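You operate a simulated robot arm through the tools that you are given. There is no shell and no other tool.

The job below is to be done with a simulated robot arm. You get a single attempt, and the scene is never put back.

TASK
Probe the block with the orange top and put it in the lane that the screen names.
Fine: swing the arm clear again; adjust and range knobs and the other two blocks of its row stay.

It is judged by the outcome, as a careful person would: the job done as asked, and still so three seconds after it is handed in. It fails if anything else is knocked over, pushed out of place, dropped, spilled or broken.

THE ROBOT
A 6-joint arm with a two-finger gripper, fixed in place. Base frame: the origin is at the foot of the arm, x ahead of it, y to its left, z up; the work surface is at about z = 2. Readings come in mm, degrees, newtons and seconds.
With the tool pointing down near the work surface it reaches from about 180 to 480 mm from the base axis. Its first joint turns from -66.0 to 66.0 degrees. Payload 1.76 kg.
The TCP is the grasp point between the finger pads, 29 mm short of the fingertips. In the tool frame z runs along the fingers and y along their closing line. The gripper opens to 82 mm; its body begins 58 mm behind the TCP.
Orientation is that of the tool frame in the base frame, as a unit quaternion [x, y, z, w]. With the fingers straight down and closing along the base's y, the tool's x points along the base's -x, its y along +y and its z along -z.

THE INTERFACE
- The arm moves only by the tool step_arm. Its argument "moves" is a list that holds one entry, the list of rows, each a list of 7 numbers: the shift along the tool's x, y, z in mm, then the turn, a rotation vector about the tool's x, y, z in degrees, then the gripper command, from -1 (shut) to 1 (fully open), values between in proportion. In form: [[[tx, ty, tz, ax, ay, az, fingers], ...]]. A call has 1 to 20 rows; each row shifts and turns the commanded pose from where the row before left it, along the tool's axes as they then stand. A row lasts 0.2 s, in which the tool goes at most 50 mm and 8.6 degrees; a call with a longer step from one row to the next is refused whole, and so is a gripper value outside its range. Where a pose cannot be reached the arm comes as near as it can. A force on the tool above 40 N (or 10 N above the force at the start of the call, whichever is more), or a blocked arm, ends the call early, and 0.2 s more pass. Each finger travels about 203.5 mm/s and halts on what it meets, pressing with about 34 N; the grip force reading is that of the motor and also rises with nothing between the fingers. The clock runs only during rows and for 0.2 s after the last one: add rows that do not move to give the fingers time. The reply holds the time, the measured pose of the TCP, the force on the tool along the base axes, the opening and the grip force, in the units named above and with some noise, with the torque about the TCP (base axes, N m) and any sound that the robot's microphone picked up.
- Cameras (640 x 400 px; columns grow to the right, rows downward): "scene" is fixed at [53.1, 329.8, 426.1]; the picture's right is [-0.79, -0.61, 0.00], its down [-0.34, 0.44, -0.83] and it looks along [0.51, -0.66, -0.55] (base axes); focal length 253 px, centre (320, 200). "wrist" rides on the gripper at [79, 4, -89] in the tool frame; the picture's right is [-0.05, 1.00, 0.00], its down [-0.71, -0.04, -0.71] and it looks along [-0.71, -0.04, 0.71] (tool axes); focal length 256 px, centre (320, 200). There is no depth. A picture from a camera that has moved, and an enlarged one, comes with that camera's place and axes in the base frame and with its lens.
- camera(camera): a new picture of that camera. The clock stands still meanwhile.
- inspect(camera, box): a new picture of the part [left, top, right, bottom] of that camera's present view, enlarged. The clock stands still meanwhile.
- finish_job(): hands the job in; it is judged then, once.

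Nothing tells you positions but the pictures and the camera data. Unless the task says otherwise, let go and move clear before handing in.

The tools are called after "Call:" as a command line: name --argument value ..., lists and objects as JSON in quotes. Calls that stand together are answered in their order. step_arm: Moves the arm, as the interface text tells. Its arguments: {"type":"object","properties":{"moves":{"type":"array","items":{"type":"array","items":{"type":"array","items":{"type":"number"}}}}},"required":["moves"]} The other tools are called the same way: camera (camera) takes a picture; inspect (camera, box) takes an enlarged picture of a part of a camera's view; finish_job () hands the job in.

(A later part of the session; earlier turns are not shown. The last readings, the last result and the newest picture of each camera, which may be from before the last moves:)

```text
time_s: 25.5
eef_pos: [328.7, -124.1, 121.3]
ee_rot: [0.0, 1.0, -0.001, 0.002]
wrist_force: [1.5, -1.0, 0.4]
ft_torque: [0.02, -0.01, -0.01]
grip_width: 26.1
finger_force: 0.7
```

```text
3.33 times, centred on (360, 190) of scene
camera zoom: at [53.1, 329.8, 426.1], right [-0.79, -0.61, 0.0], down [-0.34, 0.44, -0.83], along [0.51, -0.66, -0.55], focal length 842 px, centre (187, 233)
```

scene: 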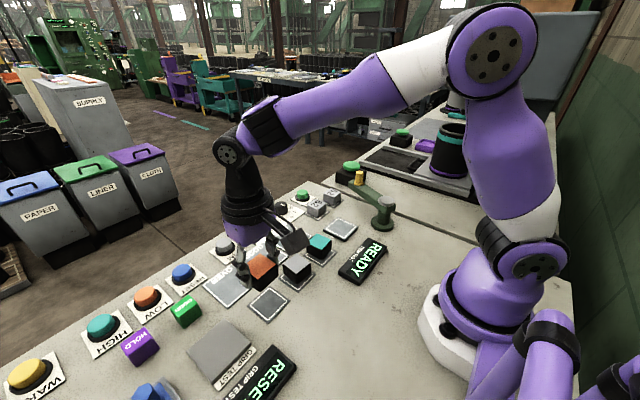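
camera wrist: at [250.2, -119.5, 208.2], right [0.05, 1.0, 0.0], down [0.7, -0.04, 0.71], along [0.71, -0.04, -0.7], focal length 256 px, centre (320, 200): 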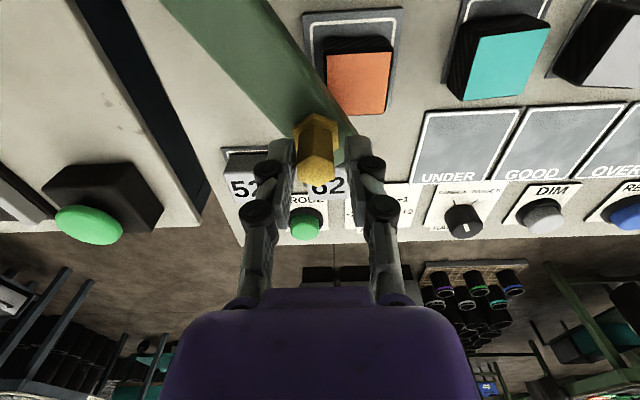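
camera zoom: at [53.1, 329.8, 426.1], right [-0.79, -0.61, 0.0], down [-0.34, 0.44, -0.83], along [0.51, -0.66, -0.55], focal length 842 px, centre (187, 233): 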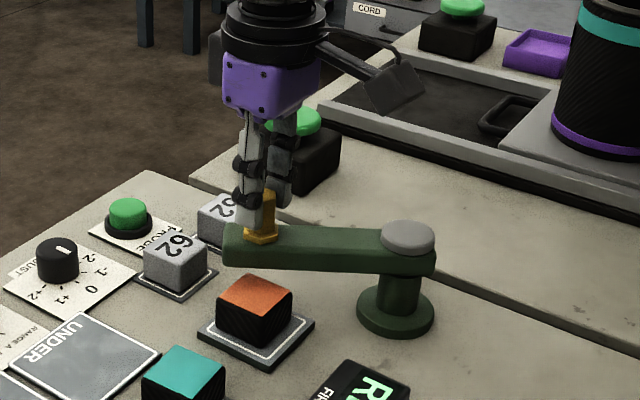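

Call:
step_arm --moves '[[[7.76, 10.28, 1, 0, 0, 0, -0.37], [8.97, 9.25, 1, 0, 0, 0, -0.37], [0, 0, 0, 0, 0, 0, -0.37]]]'

Call:
camera --camera "wrist"

Call:
inspect --camera "scene" --box '[280, 140, 440, 270]'

```text
time_s: 26.3
eef_pos: [311.3, -104.6, 117.1]
ee_rot: [0.0, 1.0, 0.0, 0.003]
wrist_force: [-0.1, 0.0, 0.8]
ft_torque: [-0.01, 0.01, 0.01]
grip_width: 26.2
finger_force: 0.1
```

```text
taken
camera wrist: at [231.9, -101.1, 205.3], right [0.05, 1.0, 0.0], down [0.7, -0.04, 0.71], along [0.71, -0.04, -0.7], focal length 256 px, centre (320, 200)
```

wrist: 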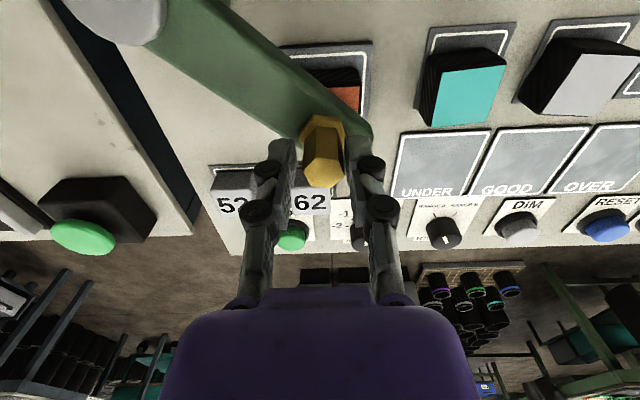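

```text
3.08 times, centred on (360, 205) of scene
camera zoom: at [53.1, 329.8, 426.1], right [-0.79, -0.61, 0.0], down [-0.34, 0.44, -0.83], along [0.51, -0.66, -0.55], focal length 777 px, centre (197, 185)
```

zoom: 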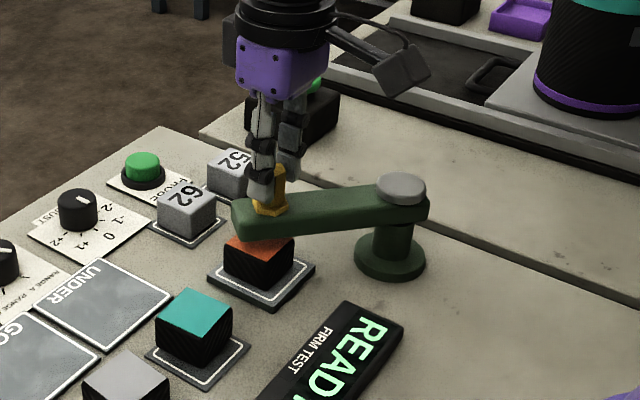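

The swing arm is now over the block, and its line passes through the pad centre to within about 2 mm. I'll open the fingers, rise clear, and look at the screen.

Call:
step_arm --moves '[[[0, 0, 0, 0, 0, 0, -0.1], [0, 0, 0, 0, 0, 0, 0.2], [0, 0, -15, 0, 0, 0, 0.2], [0, 0, -30, 0, 0, 0, 0.2], [0, 0, -40, 0, 0, 0, 0.2], [0, 0, 0, 0, 0, 0, 0.2]]]'

Call:
camera --camera "wrist"

Call:
inspect --camera "scene" --box '[270, 140, 430, 290]'

```text
time_s: 27.7
eef_pos: [311.3, -104.7, 202.0]
ee_rot: [0.0, 1.0, 0.0, 0.003]
wrist_force: [0.0, 0.0, -0.1]
ft_torque: [-0.02, 0.0, -0.04]
grip_width: 49.2
finger_force: 0.1
```

```text
taken
camera wrist: at [232.3, -100.8, 290.5], right [0.05, 1.0, 0.0], down [0.7, -0.04, 0.71], along [0.71, -0.04, -0.7], focal length 256 px, centre (320, 200)
```

wrist: 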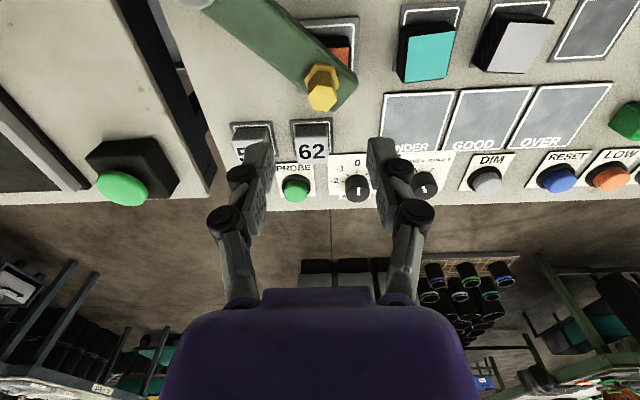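

```text
2.67 times, centred on (350, 215) of scene
camera zoom: at [53.1, 329.8, 426.1], right [-0.79, -0.61, 0.0], down [-0.34, 0.44, -0.83], along [0.51, -0.66, -0.55], focal length 674 px, centre (240, 160)
```

zoom: 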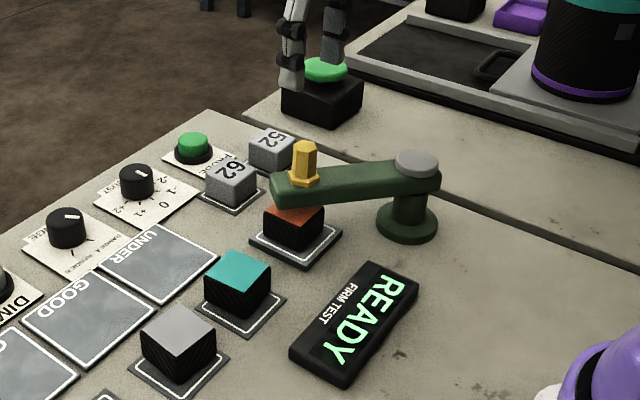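

Call:
inspect --camera "wrist" --box '[240, 0, 400, 120]'

Call:
inspect --camera "scene" --box '[310, 160, 390, 220]'

Call:
inspect --camera "wrist" --box '[220, 100, 400, 220]'

```text
3.33 times, centred on (320, 60) of wrist
camera zoom: at [232.3, -100.8, 290.5], right [0.05, 1.0, 0.0], down [0.7, -0.04, 0.71], along [0.71, -0.04, -0.7], focal length 853 px, centre (320, 667)
```

zoom: 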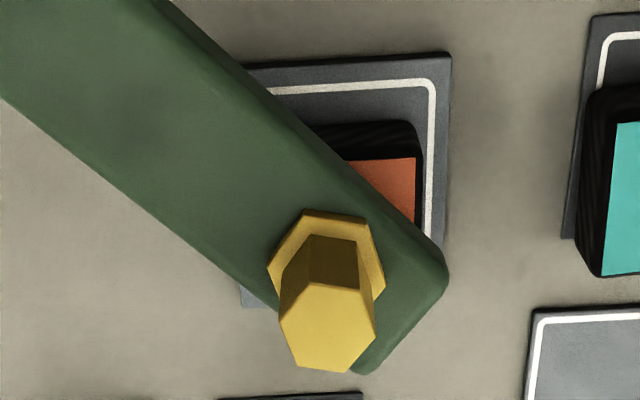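

```text
6.67 times, centred on (350, 190) of scene
camera zoom: at [53.1, 329.8, 426.1], right [-0.79, -0.61, 0.0], down [-0.34, 0.44, -0.83], along [0.51, -0.66, -0.55], focal length 1684 px, centre (120, 267)
```

zoom: 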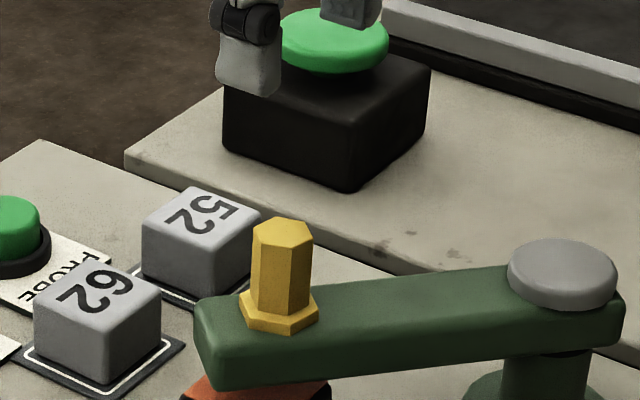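

```text
3.33 times, centred on (310, 160) of wrist
camera zoom: at [232.3, -100.8, 290.5], right [0.05, 1.0, 0.0], down [0.7, -0.04, 0.71], along [0.71, -0.04, -0.7], focal length 853 px, centre (353, 333)
```

zoom: 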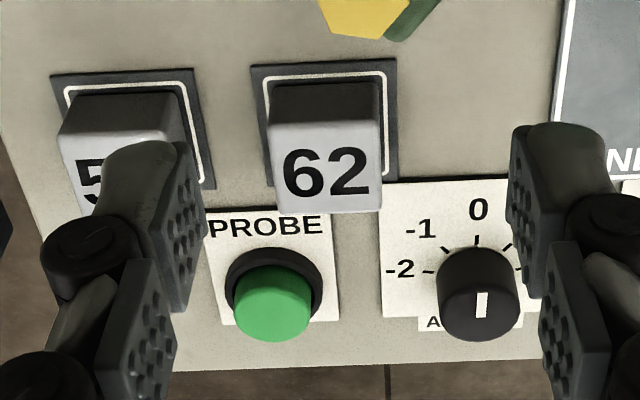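

The screen still says READY, so the probe now needs its button pressed. The PROBE button is near (480, -145) at z≈27, beyond straight-down reach, so I'll hover closer to pin it down.

Call:
step_arm --moves '[[[-20, -6, 0, 0, 0, 0, 0.2], [-30, -10, 0, 0, 0, 0, 0.2], [-30, -10, 10, 0, 0, 0, 0.2], [-30, -10, 20, 0, 0, 0, 0.2], [-5, -3, 10, 0, 0, 0, 0.2], [0, 0, 0, 0, 0, 0, 0.2]]]'

Call:
camera --camera "wrist"

Call:
camera --camera "scene"

```text
time_s: 29.1
eef_pos: [426.7, -143.4, 162.7]
ee_rot: [0.0, 1.0, 0.0, 0.001]
wrist_force: [-0.1, -0.6, -0.4]
ft_torque: [-0.02, -0.01, 0.01]
grip_width: 49.3
finger_force: 0.0
```

```text
taken
camera wrist: at [348.5, -139.6, 251.4], right [0.05, 1.0, 0.0], down [0.7, -0.04, 0.71], along [0.71, -0.04, -0.7], focal length 256 px, centre (320, 200)
```

wrist: 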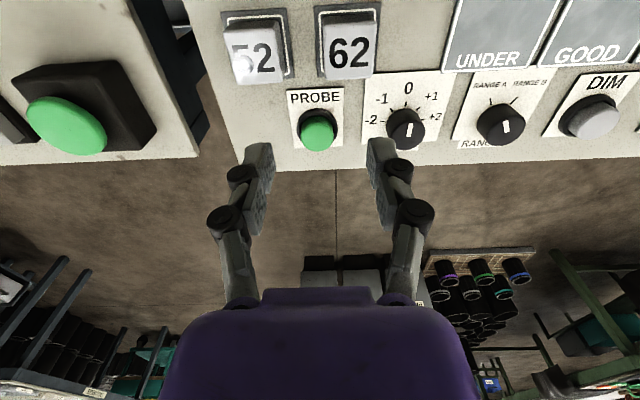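

```text
taken
```

scene: 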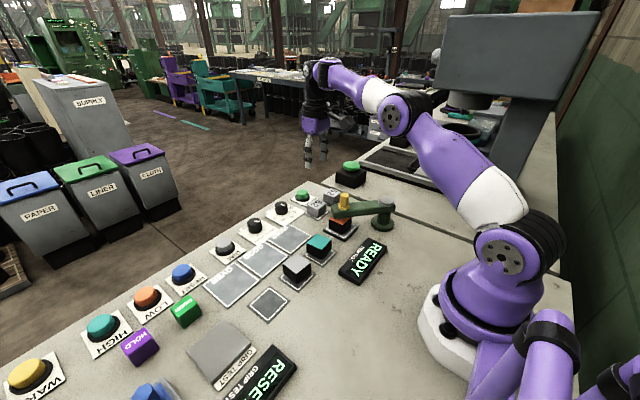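

The button is near (486, -148) with its top at z≈27. I'll close the fingers and tilt them about 22° outward while still high, then check the pose.

Call:
step_arm --moves '[[[0, 0, 0, 0, -7.3, 0, -0.3], [0, 0, 0, 0, -7.3, 0, -0.7], [0, 0, 0, 0, -7.3, 0, -1], [0, 0, 0, 0, 0, 0, -1], [0, 0, 0, 0, 0, 0, -1]]]'

Call:
camera --camera "wrist"

Call:
inspect --camera "scene" --box '[240, 90, 420, 230]'

```text
time_s: 30.3
eef_pos: [427.1, -144.4, 162.7]
ee_rot: [0.001, 0.981, 0.0, 0.192]
wrist_force: [0.2, 0.2, 0.0]
ft_torque: [0.03, -0.02, 0.0]
grip_width: 0.0
finger_force: 28.7
```

```text
taken
camera wrist: at [320.7, -139.7, 215.3], right [0.05, 1.0, 0.02], down [0.39, -0.04, 0.92], along [0.92, -0.04, -0.39], focal length 256 px, centre (320, 200)
```

wrist: 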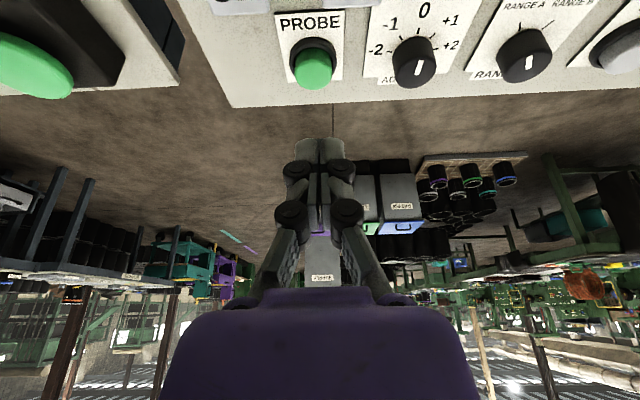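

```text
2.86 times, centred on (330, 160) of scene
camera zoom: at [53.1, 329.8, 426.1], right [-0.79, -0.61, 0.0], down [-0.34, 0.44, -0.83], along [0.51, -0.66, -0.55], focal length 722 px, centre (291, 314)
```

zoom: 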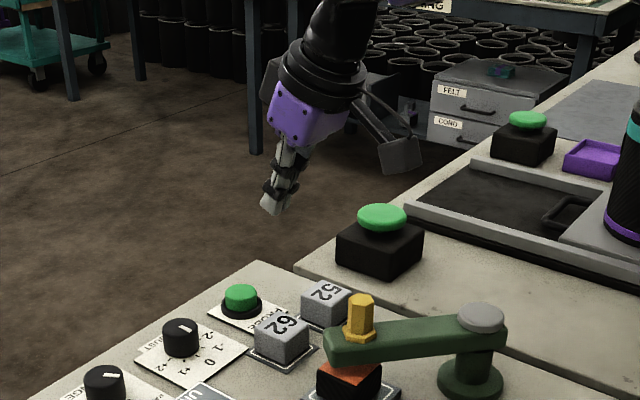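

The tool is tilted 22° and the fingers are closed. I'll come to just above the button, with the fingertips aiming at about (484, -148), and check before pressing.

Call:
step_arm --moves '[[[-4, -0.9, 24, 0, 0, 0, -1], [-4, -0.9, 24, 0, 0, 0, -1], [-4, -0.9, 24, 0, 0, 0, -1], [-4.2, -0.9, 23.8, 0, 0, 0, -1], [0, 0, 0, 0, 0, 0, -1]]]'

Call:
camera --camera "wrist"

Call:
inspect --camera "scene" --box '[270, 130, 390, 230]'

```text
time_s: 31.5
eef_pos: [479.4, -147.6, 80.6]
ee_rot: [0.001, 0.982, 0.0, 0.191]
wrist_force: [-0.2, 0.2, 0.0]
ft_torque: [-0.01, 0.0, 0.02]
grip_width: 0.0
finger_force: 28.9
```

```text
taken
camera wrist: at [371.9, -144.1, 132.3], right [0.05, 1.0, 0.02], down [0.39, -0.04, 0.92], along [0.92, -0.04, -0.39], focal length 256 px, centre (320, 200)
```

wrist: 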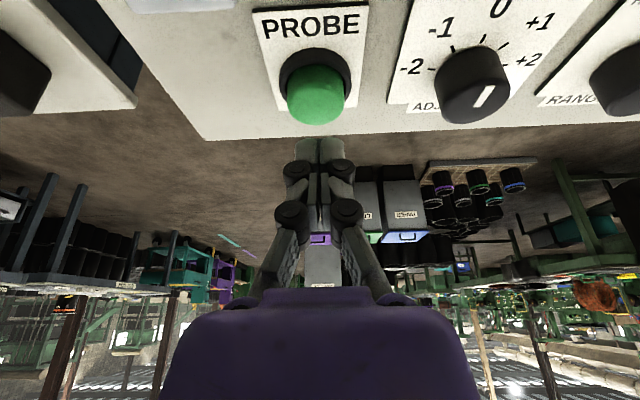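

```text
4.00 times, centred on (330, 180) of scene
camera zoom: at [53.1, 329.8, 426.1], right [-0.79, -0.61, 0.0], down [-0.34, 0.44, -0.83], along [0.51, -0.66, -0.55], focal length 1010 px, centre (280, 280)
```

zoom: 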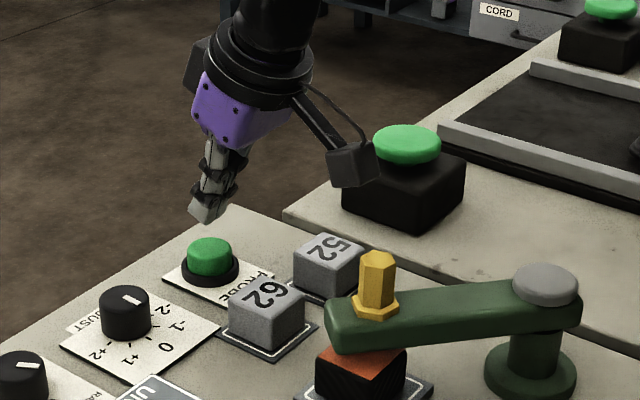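

The fingertips are about 27 mm above the button and need a small (-3.5, -2.7) shift. I'll make that shift and lower to just above contact.

Call:
step_arm --moves '[[[5, -1.35, 7.7, 0, 0, 0, -1], [5, -1.35, 7.7, 0, 0, 0, -1], [0, 0, 0, 0, 0, 0, -1]]]'

Call:
inspect --camera "scene" --box '[280, 150, 360, 220]'

Call:
inspect --camera "wrist" --box '[240, 20, 400, 180]'

```text
time_s: 32.3
eef_pos: [474.6, -150.3, 62.2]
ee_rot: [-0.001, 0.981, 0.0, 0.192]
wrist_force: [0.8, 0.9, -0.3]
ft_torque: [0.0, -0.03, -0.01]
grip_width: 0.2
finger_force: 29.3
```

```text
5.71 times, centred on (320, 185) of scene
camera zoom: at [53.1, 329.8, 426.1], right [-0.79, -0.61, 0.0], down [-0.34, 0.44, -0.83], along [0.51, -0.66, -0.55], focal length 1444 px, centre (320, 286)
```

zoom: 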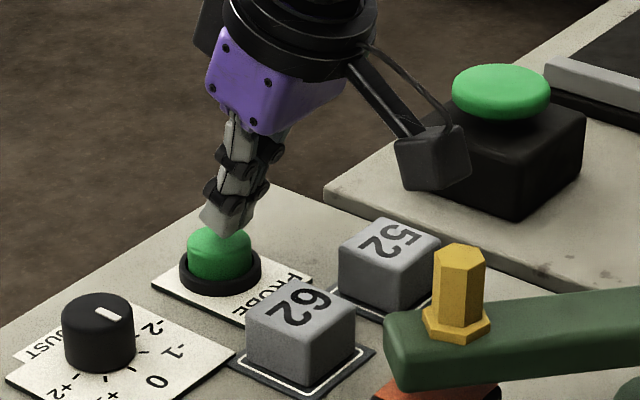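

```text
2.50 times, centred on (320, 100) of wrist
camera zoom: at [367.9, -146.6, 114.1], right [0.05, 1.0, 0.02], down [0.39, -0.04, 0.92], along [0.92, -0.04, -0.39], focal length 640 px, centre (320, 450)
```

zoom: 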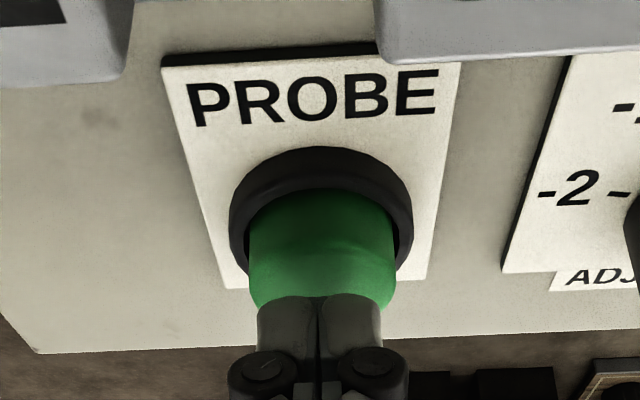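

The fingertips are right over the button. I'll press down in small steps and watch the force and listen for a click.

Call:
step_arm --moves '[[[0.75, 0, 1.85, 0, 0, 0, -1], [0.75, 0, 1.85, 0, 0, 0, -1], [0, 0, 0, 0, 0, 0, -1]]]'

```text
time_s: 33.1
eef_pos: [472.9, -150.0, 57.9]
ee_rot: [0.0, 0.981, 0.0, 0.192]
wrist_force: [0.0, -0.2, 0.2]
ft_torque: [0.01, 0.04, -0.03]
grip_width: 0.0
finger_force: 28.9
```

Call:
step_arm --moves '[[[0.75, 0, 1.85, 0, 0, 0, -1], [0.75, 0, 1.85, 0, 0, 0, -1], [0, 0, 0, 0, 0, 0, -1]]]'

Call:
inspect --camera "scene" --box '[280, 150, 420, 290]'

```text
time_s: 33.9
eef_pos: [472.1, -151.2, 54.0]
ee_rot: [-0.001, 0.981, 0.0, 0.192]
wrist_force: [1.1, 0.1, 1.1]
ft_torque: [0.01, -0.03, -0.01]
grip_width: 5.9
finger_force: 28.6
```

```text
2.86 times, centred on (350, 220) of scene
camera zoom: at [53.1, 329.8, 426.1], right [-0.79, -0.61, 0.0], down [-0.34, 0.44, -0.83], along [0.51, -0.66, -0.55], focal length 722 px, centre (234, 143)
```

zoom: 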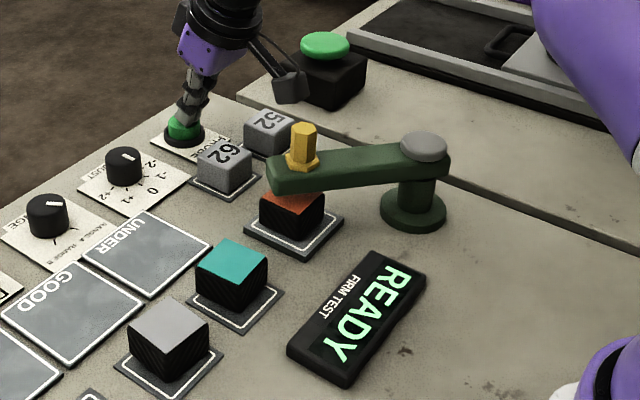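

Call:
step_arm --moves '[[[0.75, 0, 1.85, 0, 0, 0, -1], [0, 0, 0, 0, 0, 0, -1]]]'

Call:
inspect --camera "scene" --box '[280, 150, 420, 290]'

Call:
inspect --camera "wrist" --box '[240, 20, 400, 180]'

```text
time_s: 34.5
eef_pos: [473.6, -151.1, 51.3]
ee_rot: [0.0, 0.981, 0.0, 0.192]
wrist_force: [-0.9, -0.1, 1.1]
ft_torque: [0.0, -0.02, 0.01]
grip_width: 5.8
finger_force: 28.6
```

```text
2.86 times, centred on (350, 220) of scene
camera zoom: at [53.1, 329.8, 426.1], right [-0.79, -0.61, 0.0], down [-0.34, 0.44, -0.83], along [0.51, -0.66, -0.55], focal length 722 px, centre (234, 143)
```

zoom: 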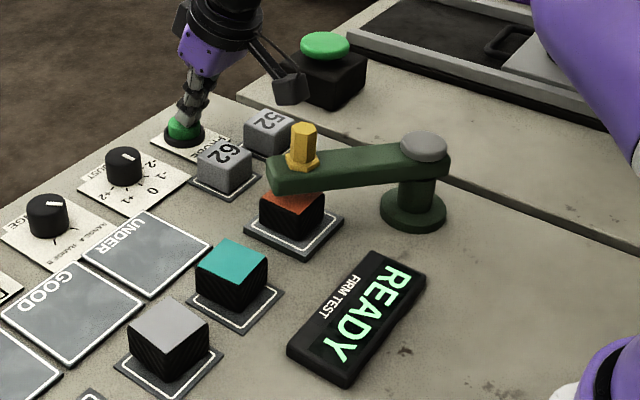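

```text
2.50 times, centred on (320, 100) of wrist
camera zoom: at [367.2, -146.3, 104.1], right [0.05, 1.0, 0.02], down [0.39, -0.04, 0.92], along [0.92, -0.04, -0.39], focal length 640 px, centre (320, 450)
```

zoom: 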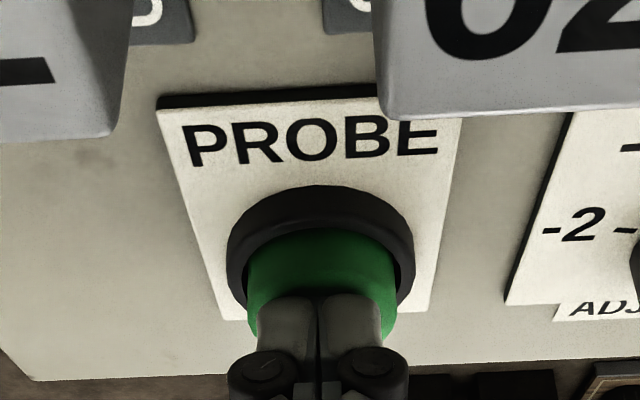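

Call:
step_arm --moves '[[[0.75, 0, 1.85, 0, 0, 0, -1], [0, 0, 0, 0, 0, 0, -1]]]'

Call:
inspect --camera "scene" --box '[280, 150, 420, 290]'

Call:
inspect --camera "wrist" --box '[240, 20, 400, 180]'

```text
time_s: 35.1
eef_pos: [474.3, -150.1, 50.4]
ee_rot: [0.0, 0.981, 0.001, 0.193]
wrist_force: [-0.8, 0.7, 3.2]
ft_torque: [-0.01, -0.02, -0.01]
grip_width: 6.0
finger_force: 29.2
heard: click
```

```text
2.86 times, centred on (350, 220) of scene
camera zoom: at [53.1, 329.8, 426.1], right [-0.79, -0.61, 0.0], down [-0.34, 0.44, -0.83], along [0.51, -0.66, -0.55], focal length 722 px, centre (234, 143)
```

zoom: 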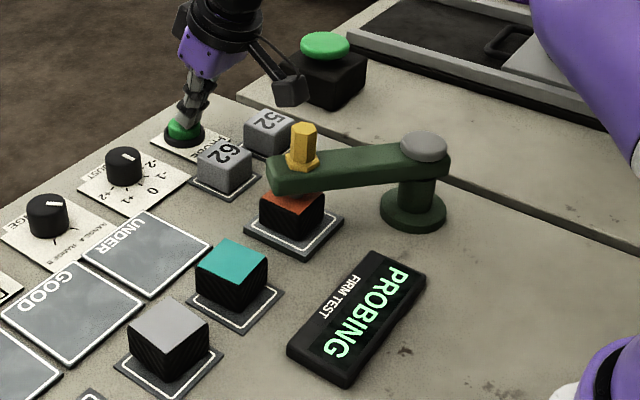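

```text
2.50 times, centred on (320, 100) of wrist
camera zoom: at [367.4, -146.5, 102.1], right [0.05, 1.0, 0.02], down [0.39, -0.04, 0.92], along [0.92, -0.04, -0.39], focal length 640 px, centre (320, 450)
```

zoom: 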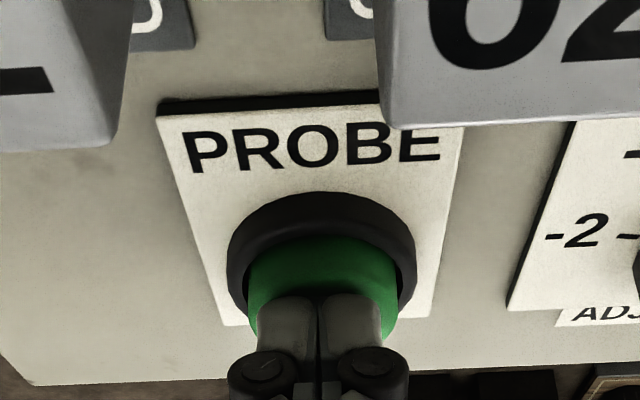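

There was a click and the screen now shows PROBING. I'll lift straight off the button and wait for the result.

Call:
step_arm --moves '[[[-2, 0, -5, 0, 0, 0, -1], [-7.5, 0, -18.5, 0, 0, 0, -1], [-7.5, 0, -18.5, 0, 0, 0, -1], [0, 0, 0, 0, 0, 0, -1]]]'

Call:
inspect --camera "scene" --box '[280, 150, 420, 290]'

```text
time_s: 36.1
eef_pos: [474.0, -149.9, 94.7]
ee_rot: [0.0, 0.981, 0.0, 0.192]
wrist_force: [0.0, -0.1, 0.1]
ft_torque: [0.02, 0.0, -0.01]
grip_width: 0.0
finger_force: 28.8
```

```text
2.86 times, centred on (350, 220) of scene
camera zoom: at [53.1, 329.8, 426.1], right [-0.79, -0.61, 0.0], down [-0.34, 0.44, -0.83], along [0.51, -0.66, -0.55], focal length 722 px, centre (234, 143)
```

zoom: 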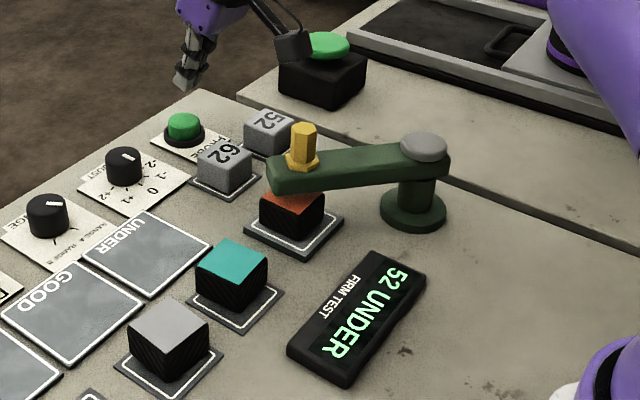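

Call:
inspect --camera "scene" --box '[330, 230, 400, 290]'

Call:
step_arm --moves '[[[-11, 0, -27.5, 0, 0, 0, -1], [-11, 0, -27.5, 0, 0, 0, -1], [0, 0, 0, 0, 7.3, 0, -0.7], [0, 0, 0, 0, 7.3, 0, 0.1], [0, 0, 0, 0, 7.5, 0, 0.2], [0, 0, 0, 0, 0, 0, 0.2]]]'

Call:
inspect --camera "scene" --box '[330, 230, 400, 290]'

```text
6.67 times, centred on (365, 260) of scene
camera zoom: at [53.1, 329.8, 426.1], right [-0.79, -0.61, 0.0], down [-0.34, 0.44, -0.83], along [0.51, -0.66, -0.55], focal length 1684 px, centre (20, -200)
```

zoom: 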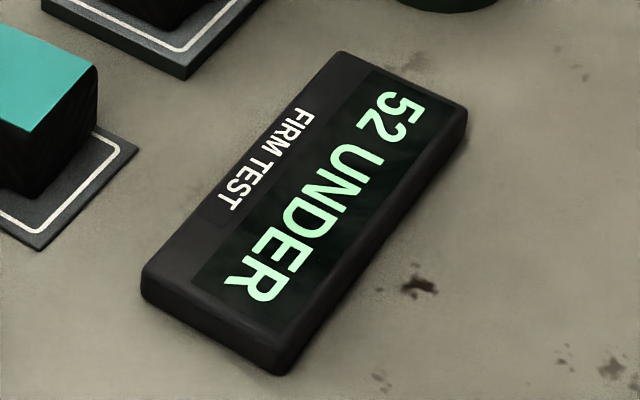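

```text
time_s: 37.5
eef_pos: [430.7, -167.9, 147.4]
ee_rot: [0.0, 1.0, 0.0, 0.001]
wrist_force: [0.0, 0.3, 0.3]
ft_torque: [0.06, 0.01, -0.01]
grip_width: 49.4
finger_force: 0.0
out of reach, approached as far as the arm can: row 4, 5
```

```text
6.67 times, centred on (365, 260) of scene
camera zoom: at [53.1, 329.8, 426.1], right [-0.79, -0.61, 0.0], down [-0.34, 0.44, -0.83], along [0.51, -0.66, -0.55], focal length 1684 px, centre (20, -200)
```

zoom: 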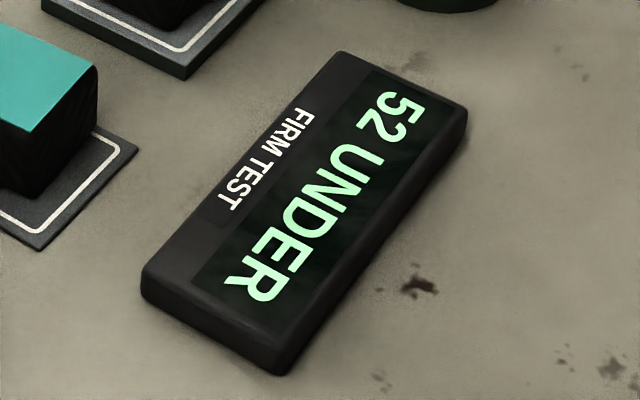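

The screen steadily shows "52 UNDER", so the block goes in the UNDER lane. First I'll return to the handle to swing the arm clear, hovering above it to check alignment.

Call:
step_arm --moves '[[[5, 0, -22, 0, 0, 0, 0.5], [5, 0, -22, 0, 0, 0, 0.5], [28, 16, 0, 0, 0, 0, 0.5], [28, 16, 0, 0, 0, 0, 0.5], [28, 16, 0, 0, 0, 0, 0.5], [27.5, 16.4, 0, 0, 0, 0, 0.5], [0, 0, 0, 0, 0, 0, 0.5]]]'

Call:
camera --camera "wrist"

Call:
inspect --camera "scene" --box '[280, 120, 420, 260]'

```text
time_s: 39.1
eef_pos: [305.9, -101.5, 190.7]
ee_rot: [0.001, 1.0, 0.0, 0.001]
wrist_force: [-0.8, 0.6, 0.1]
ft_torque: [-0.03, 0.0, 0.0]
grip_width: 60.9
finger_force: 0.1
out of reach, approached as far as the arm can: row 2
```

```text
taken
camera wrist: at [226.9, -97.4, 279.9], right [0.05, 1.0, 0.0], down [0.71, -0.04, 0.71], along [0.71, -0.04, -0.71], focal length 256 px, centre (320, 200)
```

wrist: 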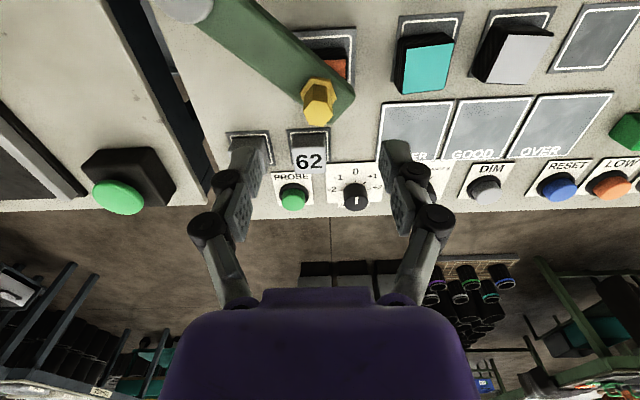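

```text
2.86 times, centred on (350, 190) of scene
camera zoom: at [53.1, 329.8, 426.1], right [-0.79, -0.61, 0.0], down [-0.34, 0.44, -0.83], along [0.51, -0.66, -0.55], focal length 722 px, centre (234, 229)
```

zoom: 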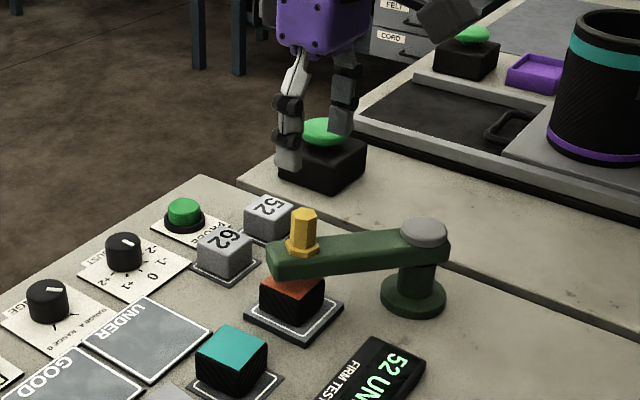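

The gripper is directly above the peg. I'll descend and cage it again.

Call:
step_arm --moves '[[[0, 0, 20, 0, 0, 0, 0.5], [0, 0, 20, 0, 0, 0, 0.5], [0, 0, 20, 0, 0, 0, 0.5], [0, 0, 13, 0, 0, 0, 0.5], [0, 0, 0, 0, 0, 0, 0.1], [0, 0, 0, 0, 0, 0, -0.2], [0, 0, 0, 0, 0, 0, -0.37], [0, 0, 0, 0, 0, 0, -0.37]]]'

Call:
camera --camera "wrist"

Call:
inspect --camera "scene" --box '[280, 120, 420, 260]'

```text
time_s: 40.9
eef_pos: [305.6, -99.7, 117.1]
ee_rot: [0.0, 1.0, 0.0, 0.0]
wrist_force: [-0.2, 0.1, 0.4]
ft_torque: [-0.05, -0.02, -0.01]
grip_width: 26.7
finger_force: 0.2
```

```text
taken
camera wrist: at [227.3, -96.5, 206.3], right [0.05, 1.0, 0.0], down [0.71, -0.04, 0.71], along [0.71, -0.04, -0.71], focal length 256 px, centre (320, 200)
```

wrist: 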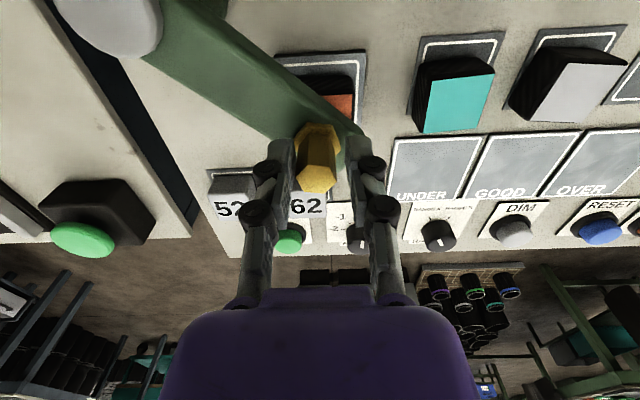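

```text
2.86 times, centred on (350, 190) of scene
camera zoom: at [53.1, 329.8, 426.1], right [-0.79, -0.61, 0.0], down [-0.34, 0.44, -0.83], along [0.51, -0.66, -0.55], focal length 722 px, centre (234, 229)
```

zoom: 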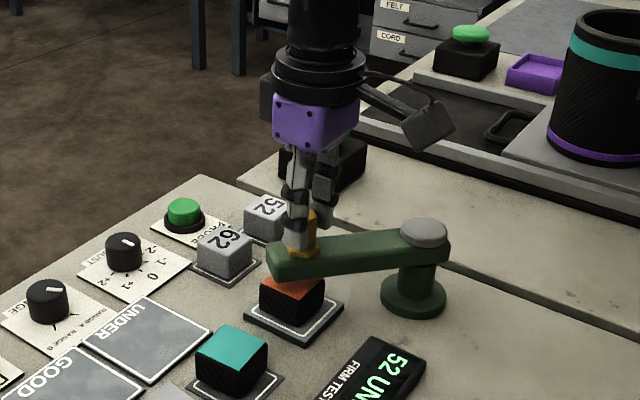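

The peg is caged. I'll swing the arm back along the arc, first half and then a check.

Call:
step_arm --moves '[[[-10.0, -9.2, 0, 0, 0, 0, -0.37], [-8.7, -10.4, 0, 0, 0, 0, -0.37], [-7.3, -11.5, 0, 0, 0, 0, -0.37], [-5.8, -12.3, 0, 0, 0, 0, -0.37], [0, 0, 0, 0, 0, 0, -0.37]]]'

Call:
camera --camera "wrist"

Call:
inspect --camera "scene" --box '[280, 120, 420, 260]'

```text
time_s: 42.1
eef_pos: [339.0, -145.2, 118.4]
ee_rot: [0.0, 1.0, 0.0, 0.0]
wrist_force: [-0.5, 0.1, 0.2]
ft_torque: [-0.03, -0.03, -0.01]
grip_width: 26.2
finger_force: 0.1
```

```text
taken
camera wrist: at [260.7, -140.7, 206.7], right [0.05, 1.0, 0.0], down [0.71, -0.04, 0.71], along [0.71, -0.04, -0.71], focal length 256 px, centre (320, 200)
```

wrist: 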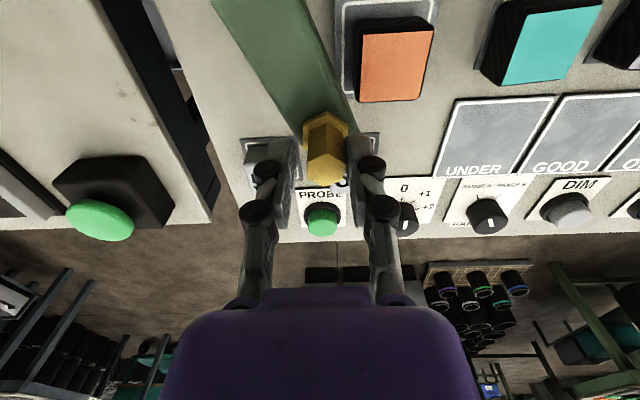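

```text
2.86 times, centred on (350, 190) of scene
camera zoom: at [53.1, 329.8, 426.1], right [-0.79, -0.61, 0.0], down [-0.34, 0.44, -0.83], along [0.51, -0.66, -0.55], focal length 722 px, centre (234, 229)
```

zoom: 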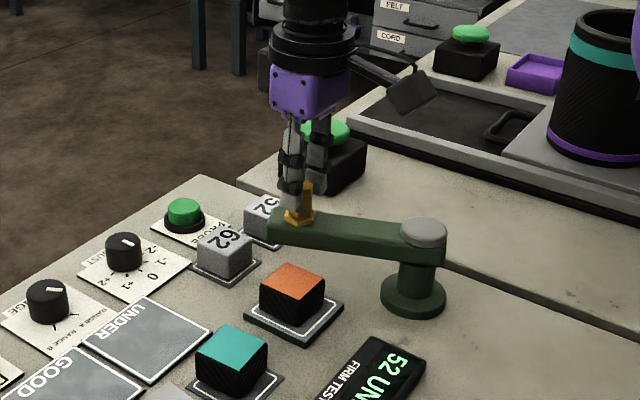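

It's swinging back smoothly. I'll continue to the original parked angle.

Call:
step_arm --moves '[[[-4.1, -13.0, 0, 0, 0, 0, -0.37], [-2.4, -13.4, 0, 0, 0, 0, -0.37], [-0.7, -13.6, 0, 0, 0, 0, -0.37], [1.1, -13.6, 0, 0, 0, 0, -0.37], [0, 0, 0, 0, 0, 0, -0.37]]]'

Call:
step_arm --moves '[[[2.8, -13.3, 0, 0, 0, 0, -0.37], [4.5, -12.8, 0, 0, 0, 0, -0.37], [1.2, -3.0, 0, 0, 0, 0, -0.37], [0, 0, 0, 0, 0, 0, -0.37]]]'

Call:
camera --camera "wrist"

Call:
inspect --camera "scene" --box '[280, 120, 420, 260]'

```text
time_s: 43.3
eef_pos: [343.9, -198.4, 117.8]
ee_rot: [0.0, 1.0, 0.0, -0.001]
wrist_force: [-1.2, 0.7, 0.7]
ft_torque: [0.02, 0.06, 0.02]
grip_width: 26.2
finger_force: 0.2
```

```text
time_s: 44.3
eef_pos: [336.4, -227.6, 117.3]
ee_rot: [0.0, 1.0, 0.0, 0.0]
wrist_force: [-0.5, 1.6, 1.5]
ft_torque: [0.06, -0.03, 0.02]
grip_width: 27.2
finger_force: 0.7
```

```text
taken
camera wrist: at [257.2, -224.2, 205.8], right [0.05, 1.0, 0.0], down [0.71, -0.04, 0.71], along [0.71, -0.04, -0.71], focal length 256 px, centre (320, 200)
```

wrist: 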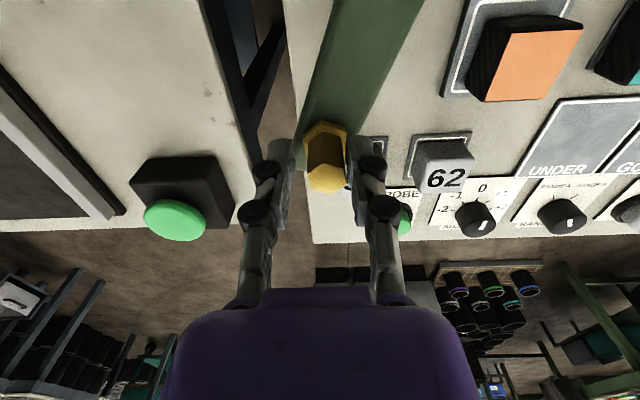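

```text
2.86 times, centred on (350, 190) of scene
camera zoom: at [53.1, 329.8, 426.1], right [-0.79, -0.61, 0.0], down [-0.34, 0.44, -0.83], along [0.51, -0.66, -0.55], focal length 722 px, centre (234, 229)
```

zoom: 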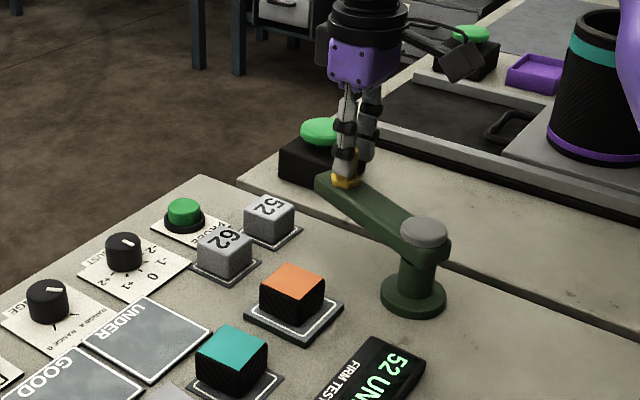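

The arm is back at its original parked position, and the camera view matches the first one. I'll open the fingers, rise clear, and check that it stays put.

Call:
step_arm --moves '[[[0, 0, 0, 0, 0, 0, -0.1], [0, 0, 0, 0, 0, 0, 0.2], [0, 0, -15, 0, 0, 0, 0.2], [0, 0, -30, 0, 0, 0, 0.2], [0, 0, -30, 0, 0, 0, 0.5], [0, 0, 0, 0, 0, 0, 0.5]]]'

Call:
camera --camera "scene"

Call:
camera --camera "wrist"

```text
time_s: 45.7
eef_pos: [337.9, -230.3, 191.7]
ee_rot: [0.001, 1.0, 0.0, 0.0]
wrist_force: [-0.1, -0.3, 0.1]
ft_torque: [0.0, -0.01, -0.01]
grip_width: 61.8
finger_force: 0.0
```

```text
taken
```

scene: 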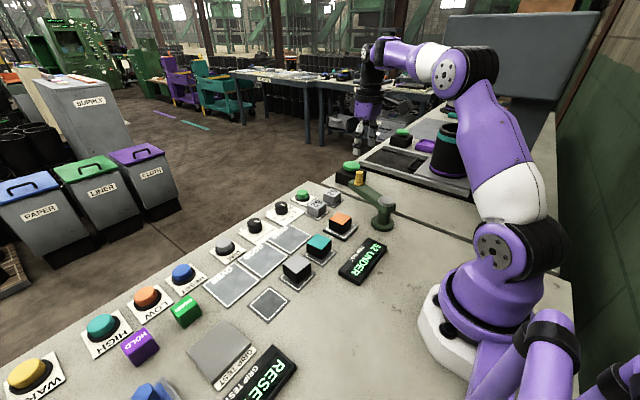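

```text
taken
camera wrist: at [258.8, -224.8, 281.2], right [0.05, 1.0, 0.0], down [0.71, -0.04, 0.71], along [0.71, -0.04, -0.71], focal length 256 px, centre (320, 200)
```

wrist: 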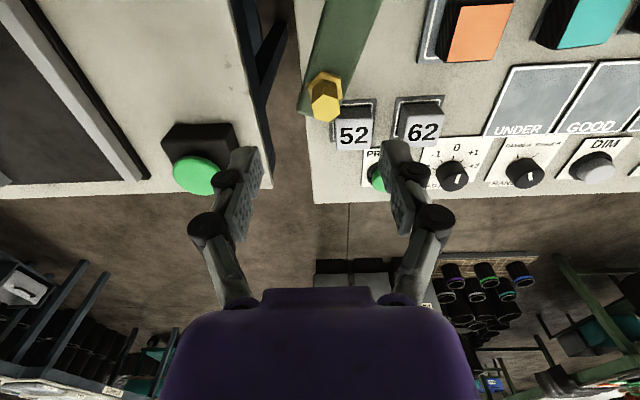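

Everything is in place and the handle is parked. Next I'll go back above the orange block near (315, -99).

Call:
step_arm --moves '[[[5.6, 33, 0, 0, 0, 0, 0.6], [5.6, 33, 0, 0, 0, 0, 0.6], [5.6, 33, 0, 0, 0, 0, 0.6], [5.6, 32, 0, 0, 0, 0, 0.6], [0, 0, 40, 0, 0, 0, 0.6], [0, 0, 40, 0, 0, 0, 0.6], [0, 0, 25, 0, 0, 0, 0.6], [0, 0, 0, 0, 0, 0, 0.6]]]'

Call:
camera --camera "wrist"

Call:
inspect --camera "scene" --box '[280, 140, 420, 260]'

```text
time_s: 47.5
eef_pos: [313.8, -95.0, 87.0]
ee_rot: [0.001, 1.0, 0.0, 0.0]
wrist_force: [-0.7, -0.3, 0.2]
ft_torque: [0.01, 0.0, 0.03]
grip_width: 65.5
finger_force: 0.0
```

```text
taken
camera wrist: at [235.3, -91.2, 175.2], right [0.05, 1.0, 0.0], down [0.71, -0.04, 0.71], along [0.71, -0.04, -0.71], focal length 256 px, centre (320, 200)
```

wrist: 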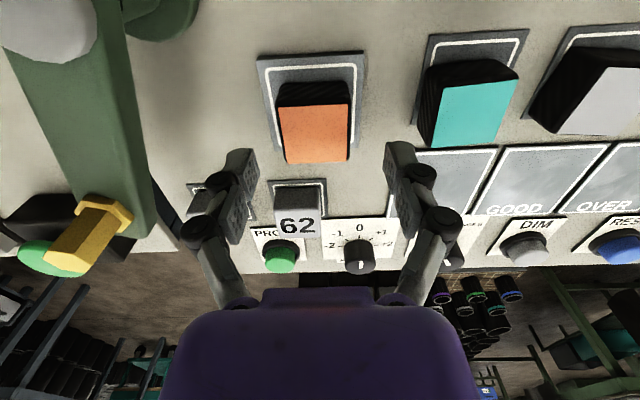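

```text
3.33 times, centred on (350, 200) of scene
camera zoom: at [53.1, 329.8, 426.1], right [-0.79, -0.61, 0.0], down [-0.34, 0.44, -0.83], along [0.51, -0.66, -0.55], focal length 842 px, centre (220, 200)
```

zoom: 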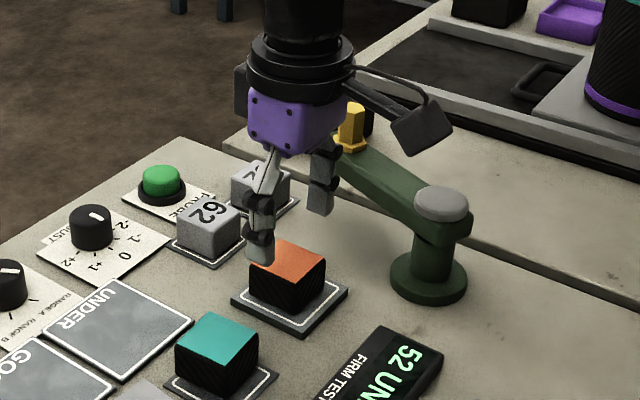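

The block is offset about (+1.6, -2.9) from the gripper. I'll correct that and descend around it.

Call:
step_arm --moves '[[[-1.5, -3, 0, 0, 0, 0, 0.6], [0, 0, 15, 0, 0, 0, 0.6], [0, 0, 15, 0, 0, 0, 0.6], [0, 0, 10, 0, 0, 0, 0.6], [0, 0, 0, 0, 0, 0, 0.6]]]'

Call:
camera --camera "wrist"

```text
time_s: 48.7
eef_pos: [315.7, -99.3, 46.4]
ee_rot: [0.0, 1.0, -0.001, 0.001]
wrist_force: [0.4, 0.4, -0.1]
ft_torque: [0.01, 0.01, 0.02]
grip_width: 65.4
finger_force: 0.0
```

```text
taken
camera wrist: at [236.6, -95.1, 135.8], right [0.05, 1.0, 0.0], down [0.71, -0.04, 0.71], along [0.71, -0.04, -0.71], focal length 256 px, centre (320, 200)
```

wrist: 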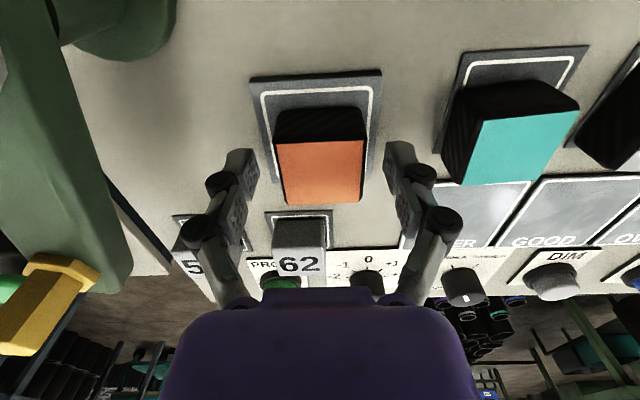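

The block is centred between the fingers. I'll close, then lift.

Call:
step_arm --moves '[[[0, 0, 0, 0, 0, 0, 0.15], [0, 0, 0, 0, 0, 0, 0], [0, 0, 0, 0, 0, 0, -0.2], [0, 0, 0, 0, 0, 0, -0.2], [0, 0, 0, 0, 0, 0, -0.2]]]'

Call:
step_arm --moves '[[[0, 0, -8, 0, 0, 0, -0.2], [0, 0, -20, 0, 0, 0, -0.2], [0, 0, -25, 0, 0, 0, -0.2], [0, 0, -25, 0, 0, 0, -0.2], [0, 0, 0, 0, 0, 0, -0.2]]]'

Call:
camera --camera "wrist"

```text
time_s: 49.9
eef_pos: [315.3, -98.7, 47.4]
ee_rot: [0.0, 1.0, -0.001, 0.0]
wrist_force: [-2.0, 5.4, 8.9]
ft_torque: [0.17, 0.06, 0.01]
grip_width: 43.2
finger_force: 33.6
```

```text
time_s: 51.1
eef_pos: [314.7, -100.6, 127.3]
ee_rot: [0.0, 1.0, 0.0, 0.0]
wrist_force: [0.8, 0.6, 0.4]
ft_torque: [0.01, 0.0, 0.02]
grip_width: 43.1
finger_force: 34.5
```

```text
taken
camera wrist: at [236.1, -96.1, 214.6], right [0.05, 1.0, 0.0], down [0.71, -0.04, 0.71], along [0.71, -0.04, -0.71], focal length 256 px, centre (320, 200)
```

wrist: 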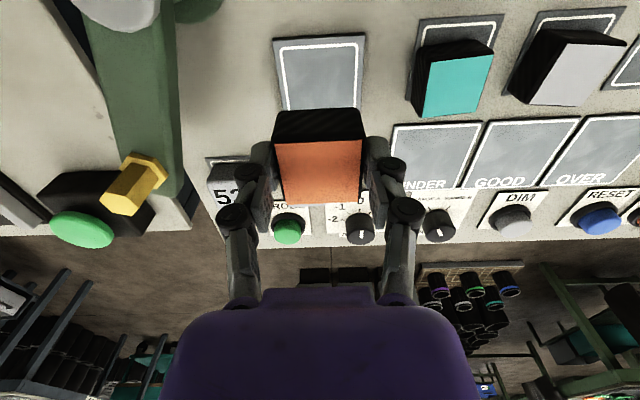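

The block is held securely. The UNDER lane's centre is near (395, 5), so I'll carry the block there at height.

Call:
step_arm --moves '[[[-10, 13, 0, 0, 0, 0, -0.2], [-20, 26, 0, 0, 0, 0, -0.2], [-20, 26, 0, 0, 0, 0, -0.2], [-20, 26, 0, 0, 0, 0, -0.2], [-10, 14, 0, 0, 0, 0, -0.2], [0, 0, 20, 0, 0, 0, -0.2], [0, 0, 20, 0, 0, 0, -0.2], [0, 0, 0, 0, 0, 0, -0.2]]]'

Call:
camera --camera "wrist"

Call:
inspect --camera "scene" --box '[220, 160, 380, 300]'

```text
time_s: 52.9
eef_pos: [394.8, 3.7, 85.5]
ee_rot: [0.0, 1.0, 0.0, 0.0]
wrist_force: [0.7, 0.4, -0.9]
ft_torque: [-0.01, 0.02, 0.03]
grip_width: 43.2
finger_force: 34.0
```

```text
taken
camera wrist: at [316.1, 9.0, 173.9], right [0.05, 1.0, 0.0], down [0.71, -0.04, 0.71], along [0.71, -0.04, -0.71], focal length 256 px, centre (320, 200)
```

wrist: 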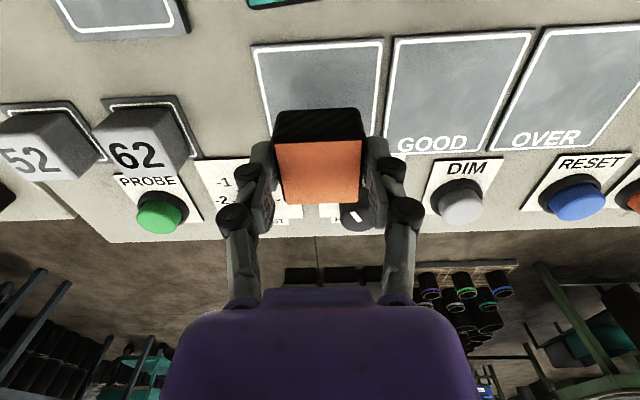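

```text
2.86 times, centred on (300, 230) of scene
camera zoom: at [53.1, 329.8, 426.1], right [-0.79, -0.61, 0.0], down [-0.34, 0.44, -0.83], along [0.51, -0.66, -0.55], focal length 722 px, centre (377, 114)
```

zoom: 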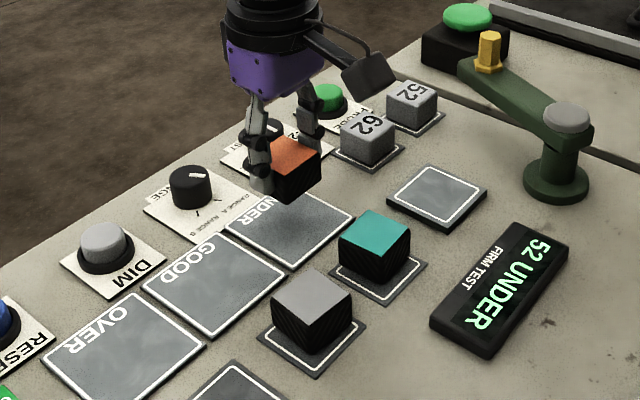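

The block is right over the centre of the UNDER lane. I'll lower it, with the last few mm in small steps.

Call:
step_arm --moves '[[[0, 0, 15, 0, 0, 0, -0.2], [0, 0, 15, 0, 0, 0, -0.2], [0, 0, 9, 0, 0, 0, -0.2], [0, 0, 0, 0, 0, 0, -0.2]]]'

Call:
inspect --camera "scene" --box '[260, 190, 340, 250]'

Call:
camera --camera "wrist"

```text
time_s: 53.9
eef_pos: [395.5, 4.2, 47.0]
ee_rot: [0.0, 1.0, 0.0, -0.001]
wrist_force: [-0.5, -0.4, -0.6]
ft_torque: [0.01, -0.03, 0.0]
grip_width: 43.0
finger_force: 34.1
```

```text
6.67 times, centred on (300, 220) of scene
camera zoom: at [53.1, 329.8, 426.1], right [-0.79, -0.61, 0.0], down [-0.34, 0.44, -0.83], along [0.51, -0.66, -0.55], focal length 1684 px, centre (453, 67)
```

zoom: 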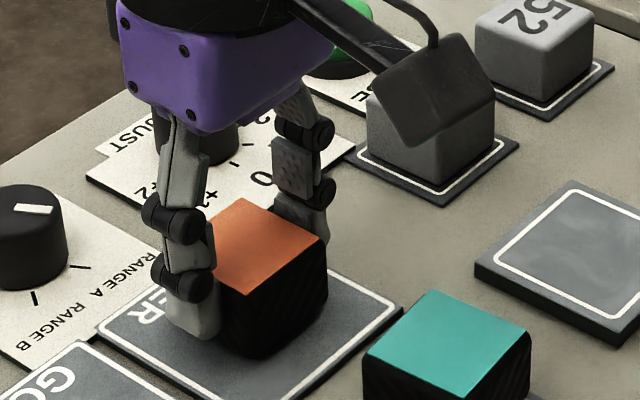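

```text
taken
camera wrist: at [316.2, 8.8, 136.2], right [0.05, 1.0, 0.0], down [0.71, -0.04, 0.71], along [0.71, -0.04, -0.71], focal length 256 px, centre (320, 200)
```

wrist: 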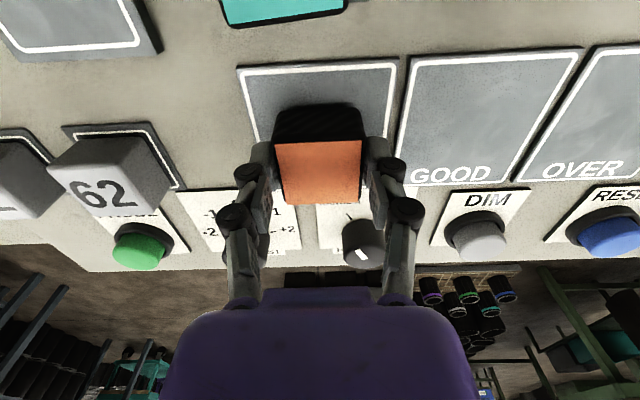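

Call:
step_arm --moves '[[[0, 0, 2, 0, 0, 0, -0.2], [0, 0, 1, 0, 0, 0, -0.2], [0, 0, 0, 0, 0, 0, -0.2]]]'

```text
time_s: 54.7
eef_pos: [394.8, 4.4, 45.0]
ee_rot: [0.0, 1.0, 0.0, -0.001]
wrist_force: [0.4, -0.9, -0.3]
ft_torque: [0.0, 0.0, -0.01]
grip_width: 43.3
finger_force: 34.1
```

Call:
step_arm --moves '[[[0, 0, 1, 0, 0, 0, -0.2], [0, 0, 1, 0, 0, 0, -0.2], [0, 0, 0, 0, 0, 0, -0.2]]]'

```text
time_s: 55.4
eef_pos: [395.5, 5.2, 43.3]
ee_rot: [0.001, 1.0, -0.001, 0.001]
wrist_force: [-3.3, -2.1, 7.4]
ft_torque: [-0.02, 0.1, -0.01]
grip_width: 42.9
finger_force: 34.4
stopped in row 3: the force on the tool passed its limit at 42 N (the readings are from after the stop); the commanded pose is now the measured one
```

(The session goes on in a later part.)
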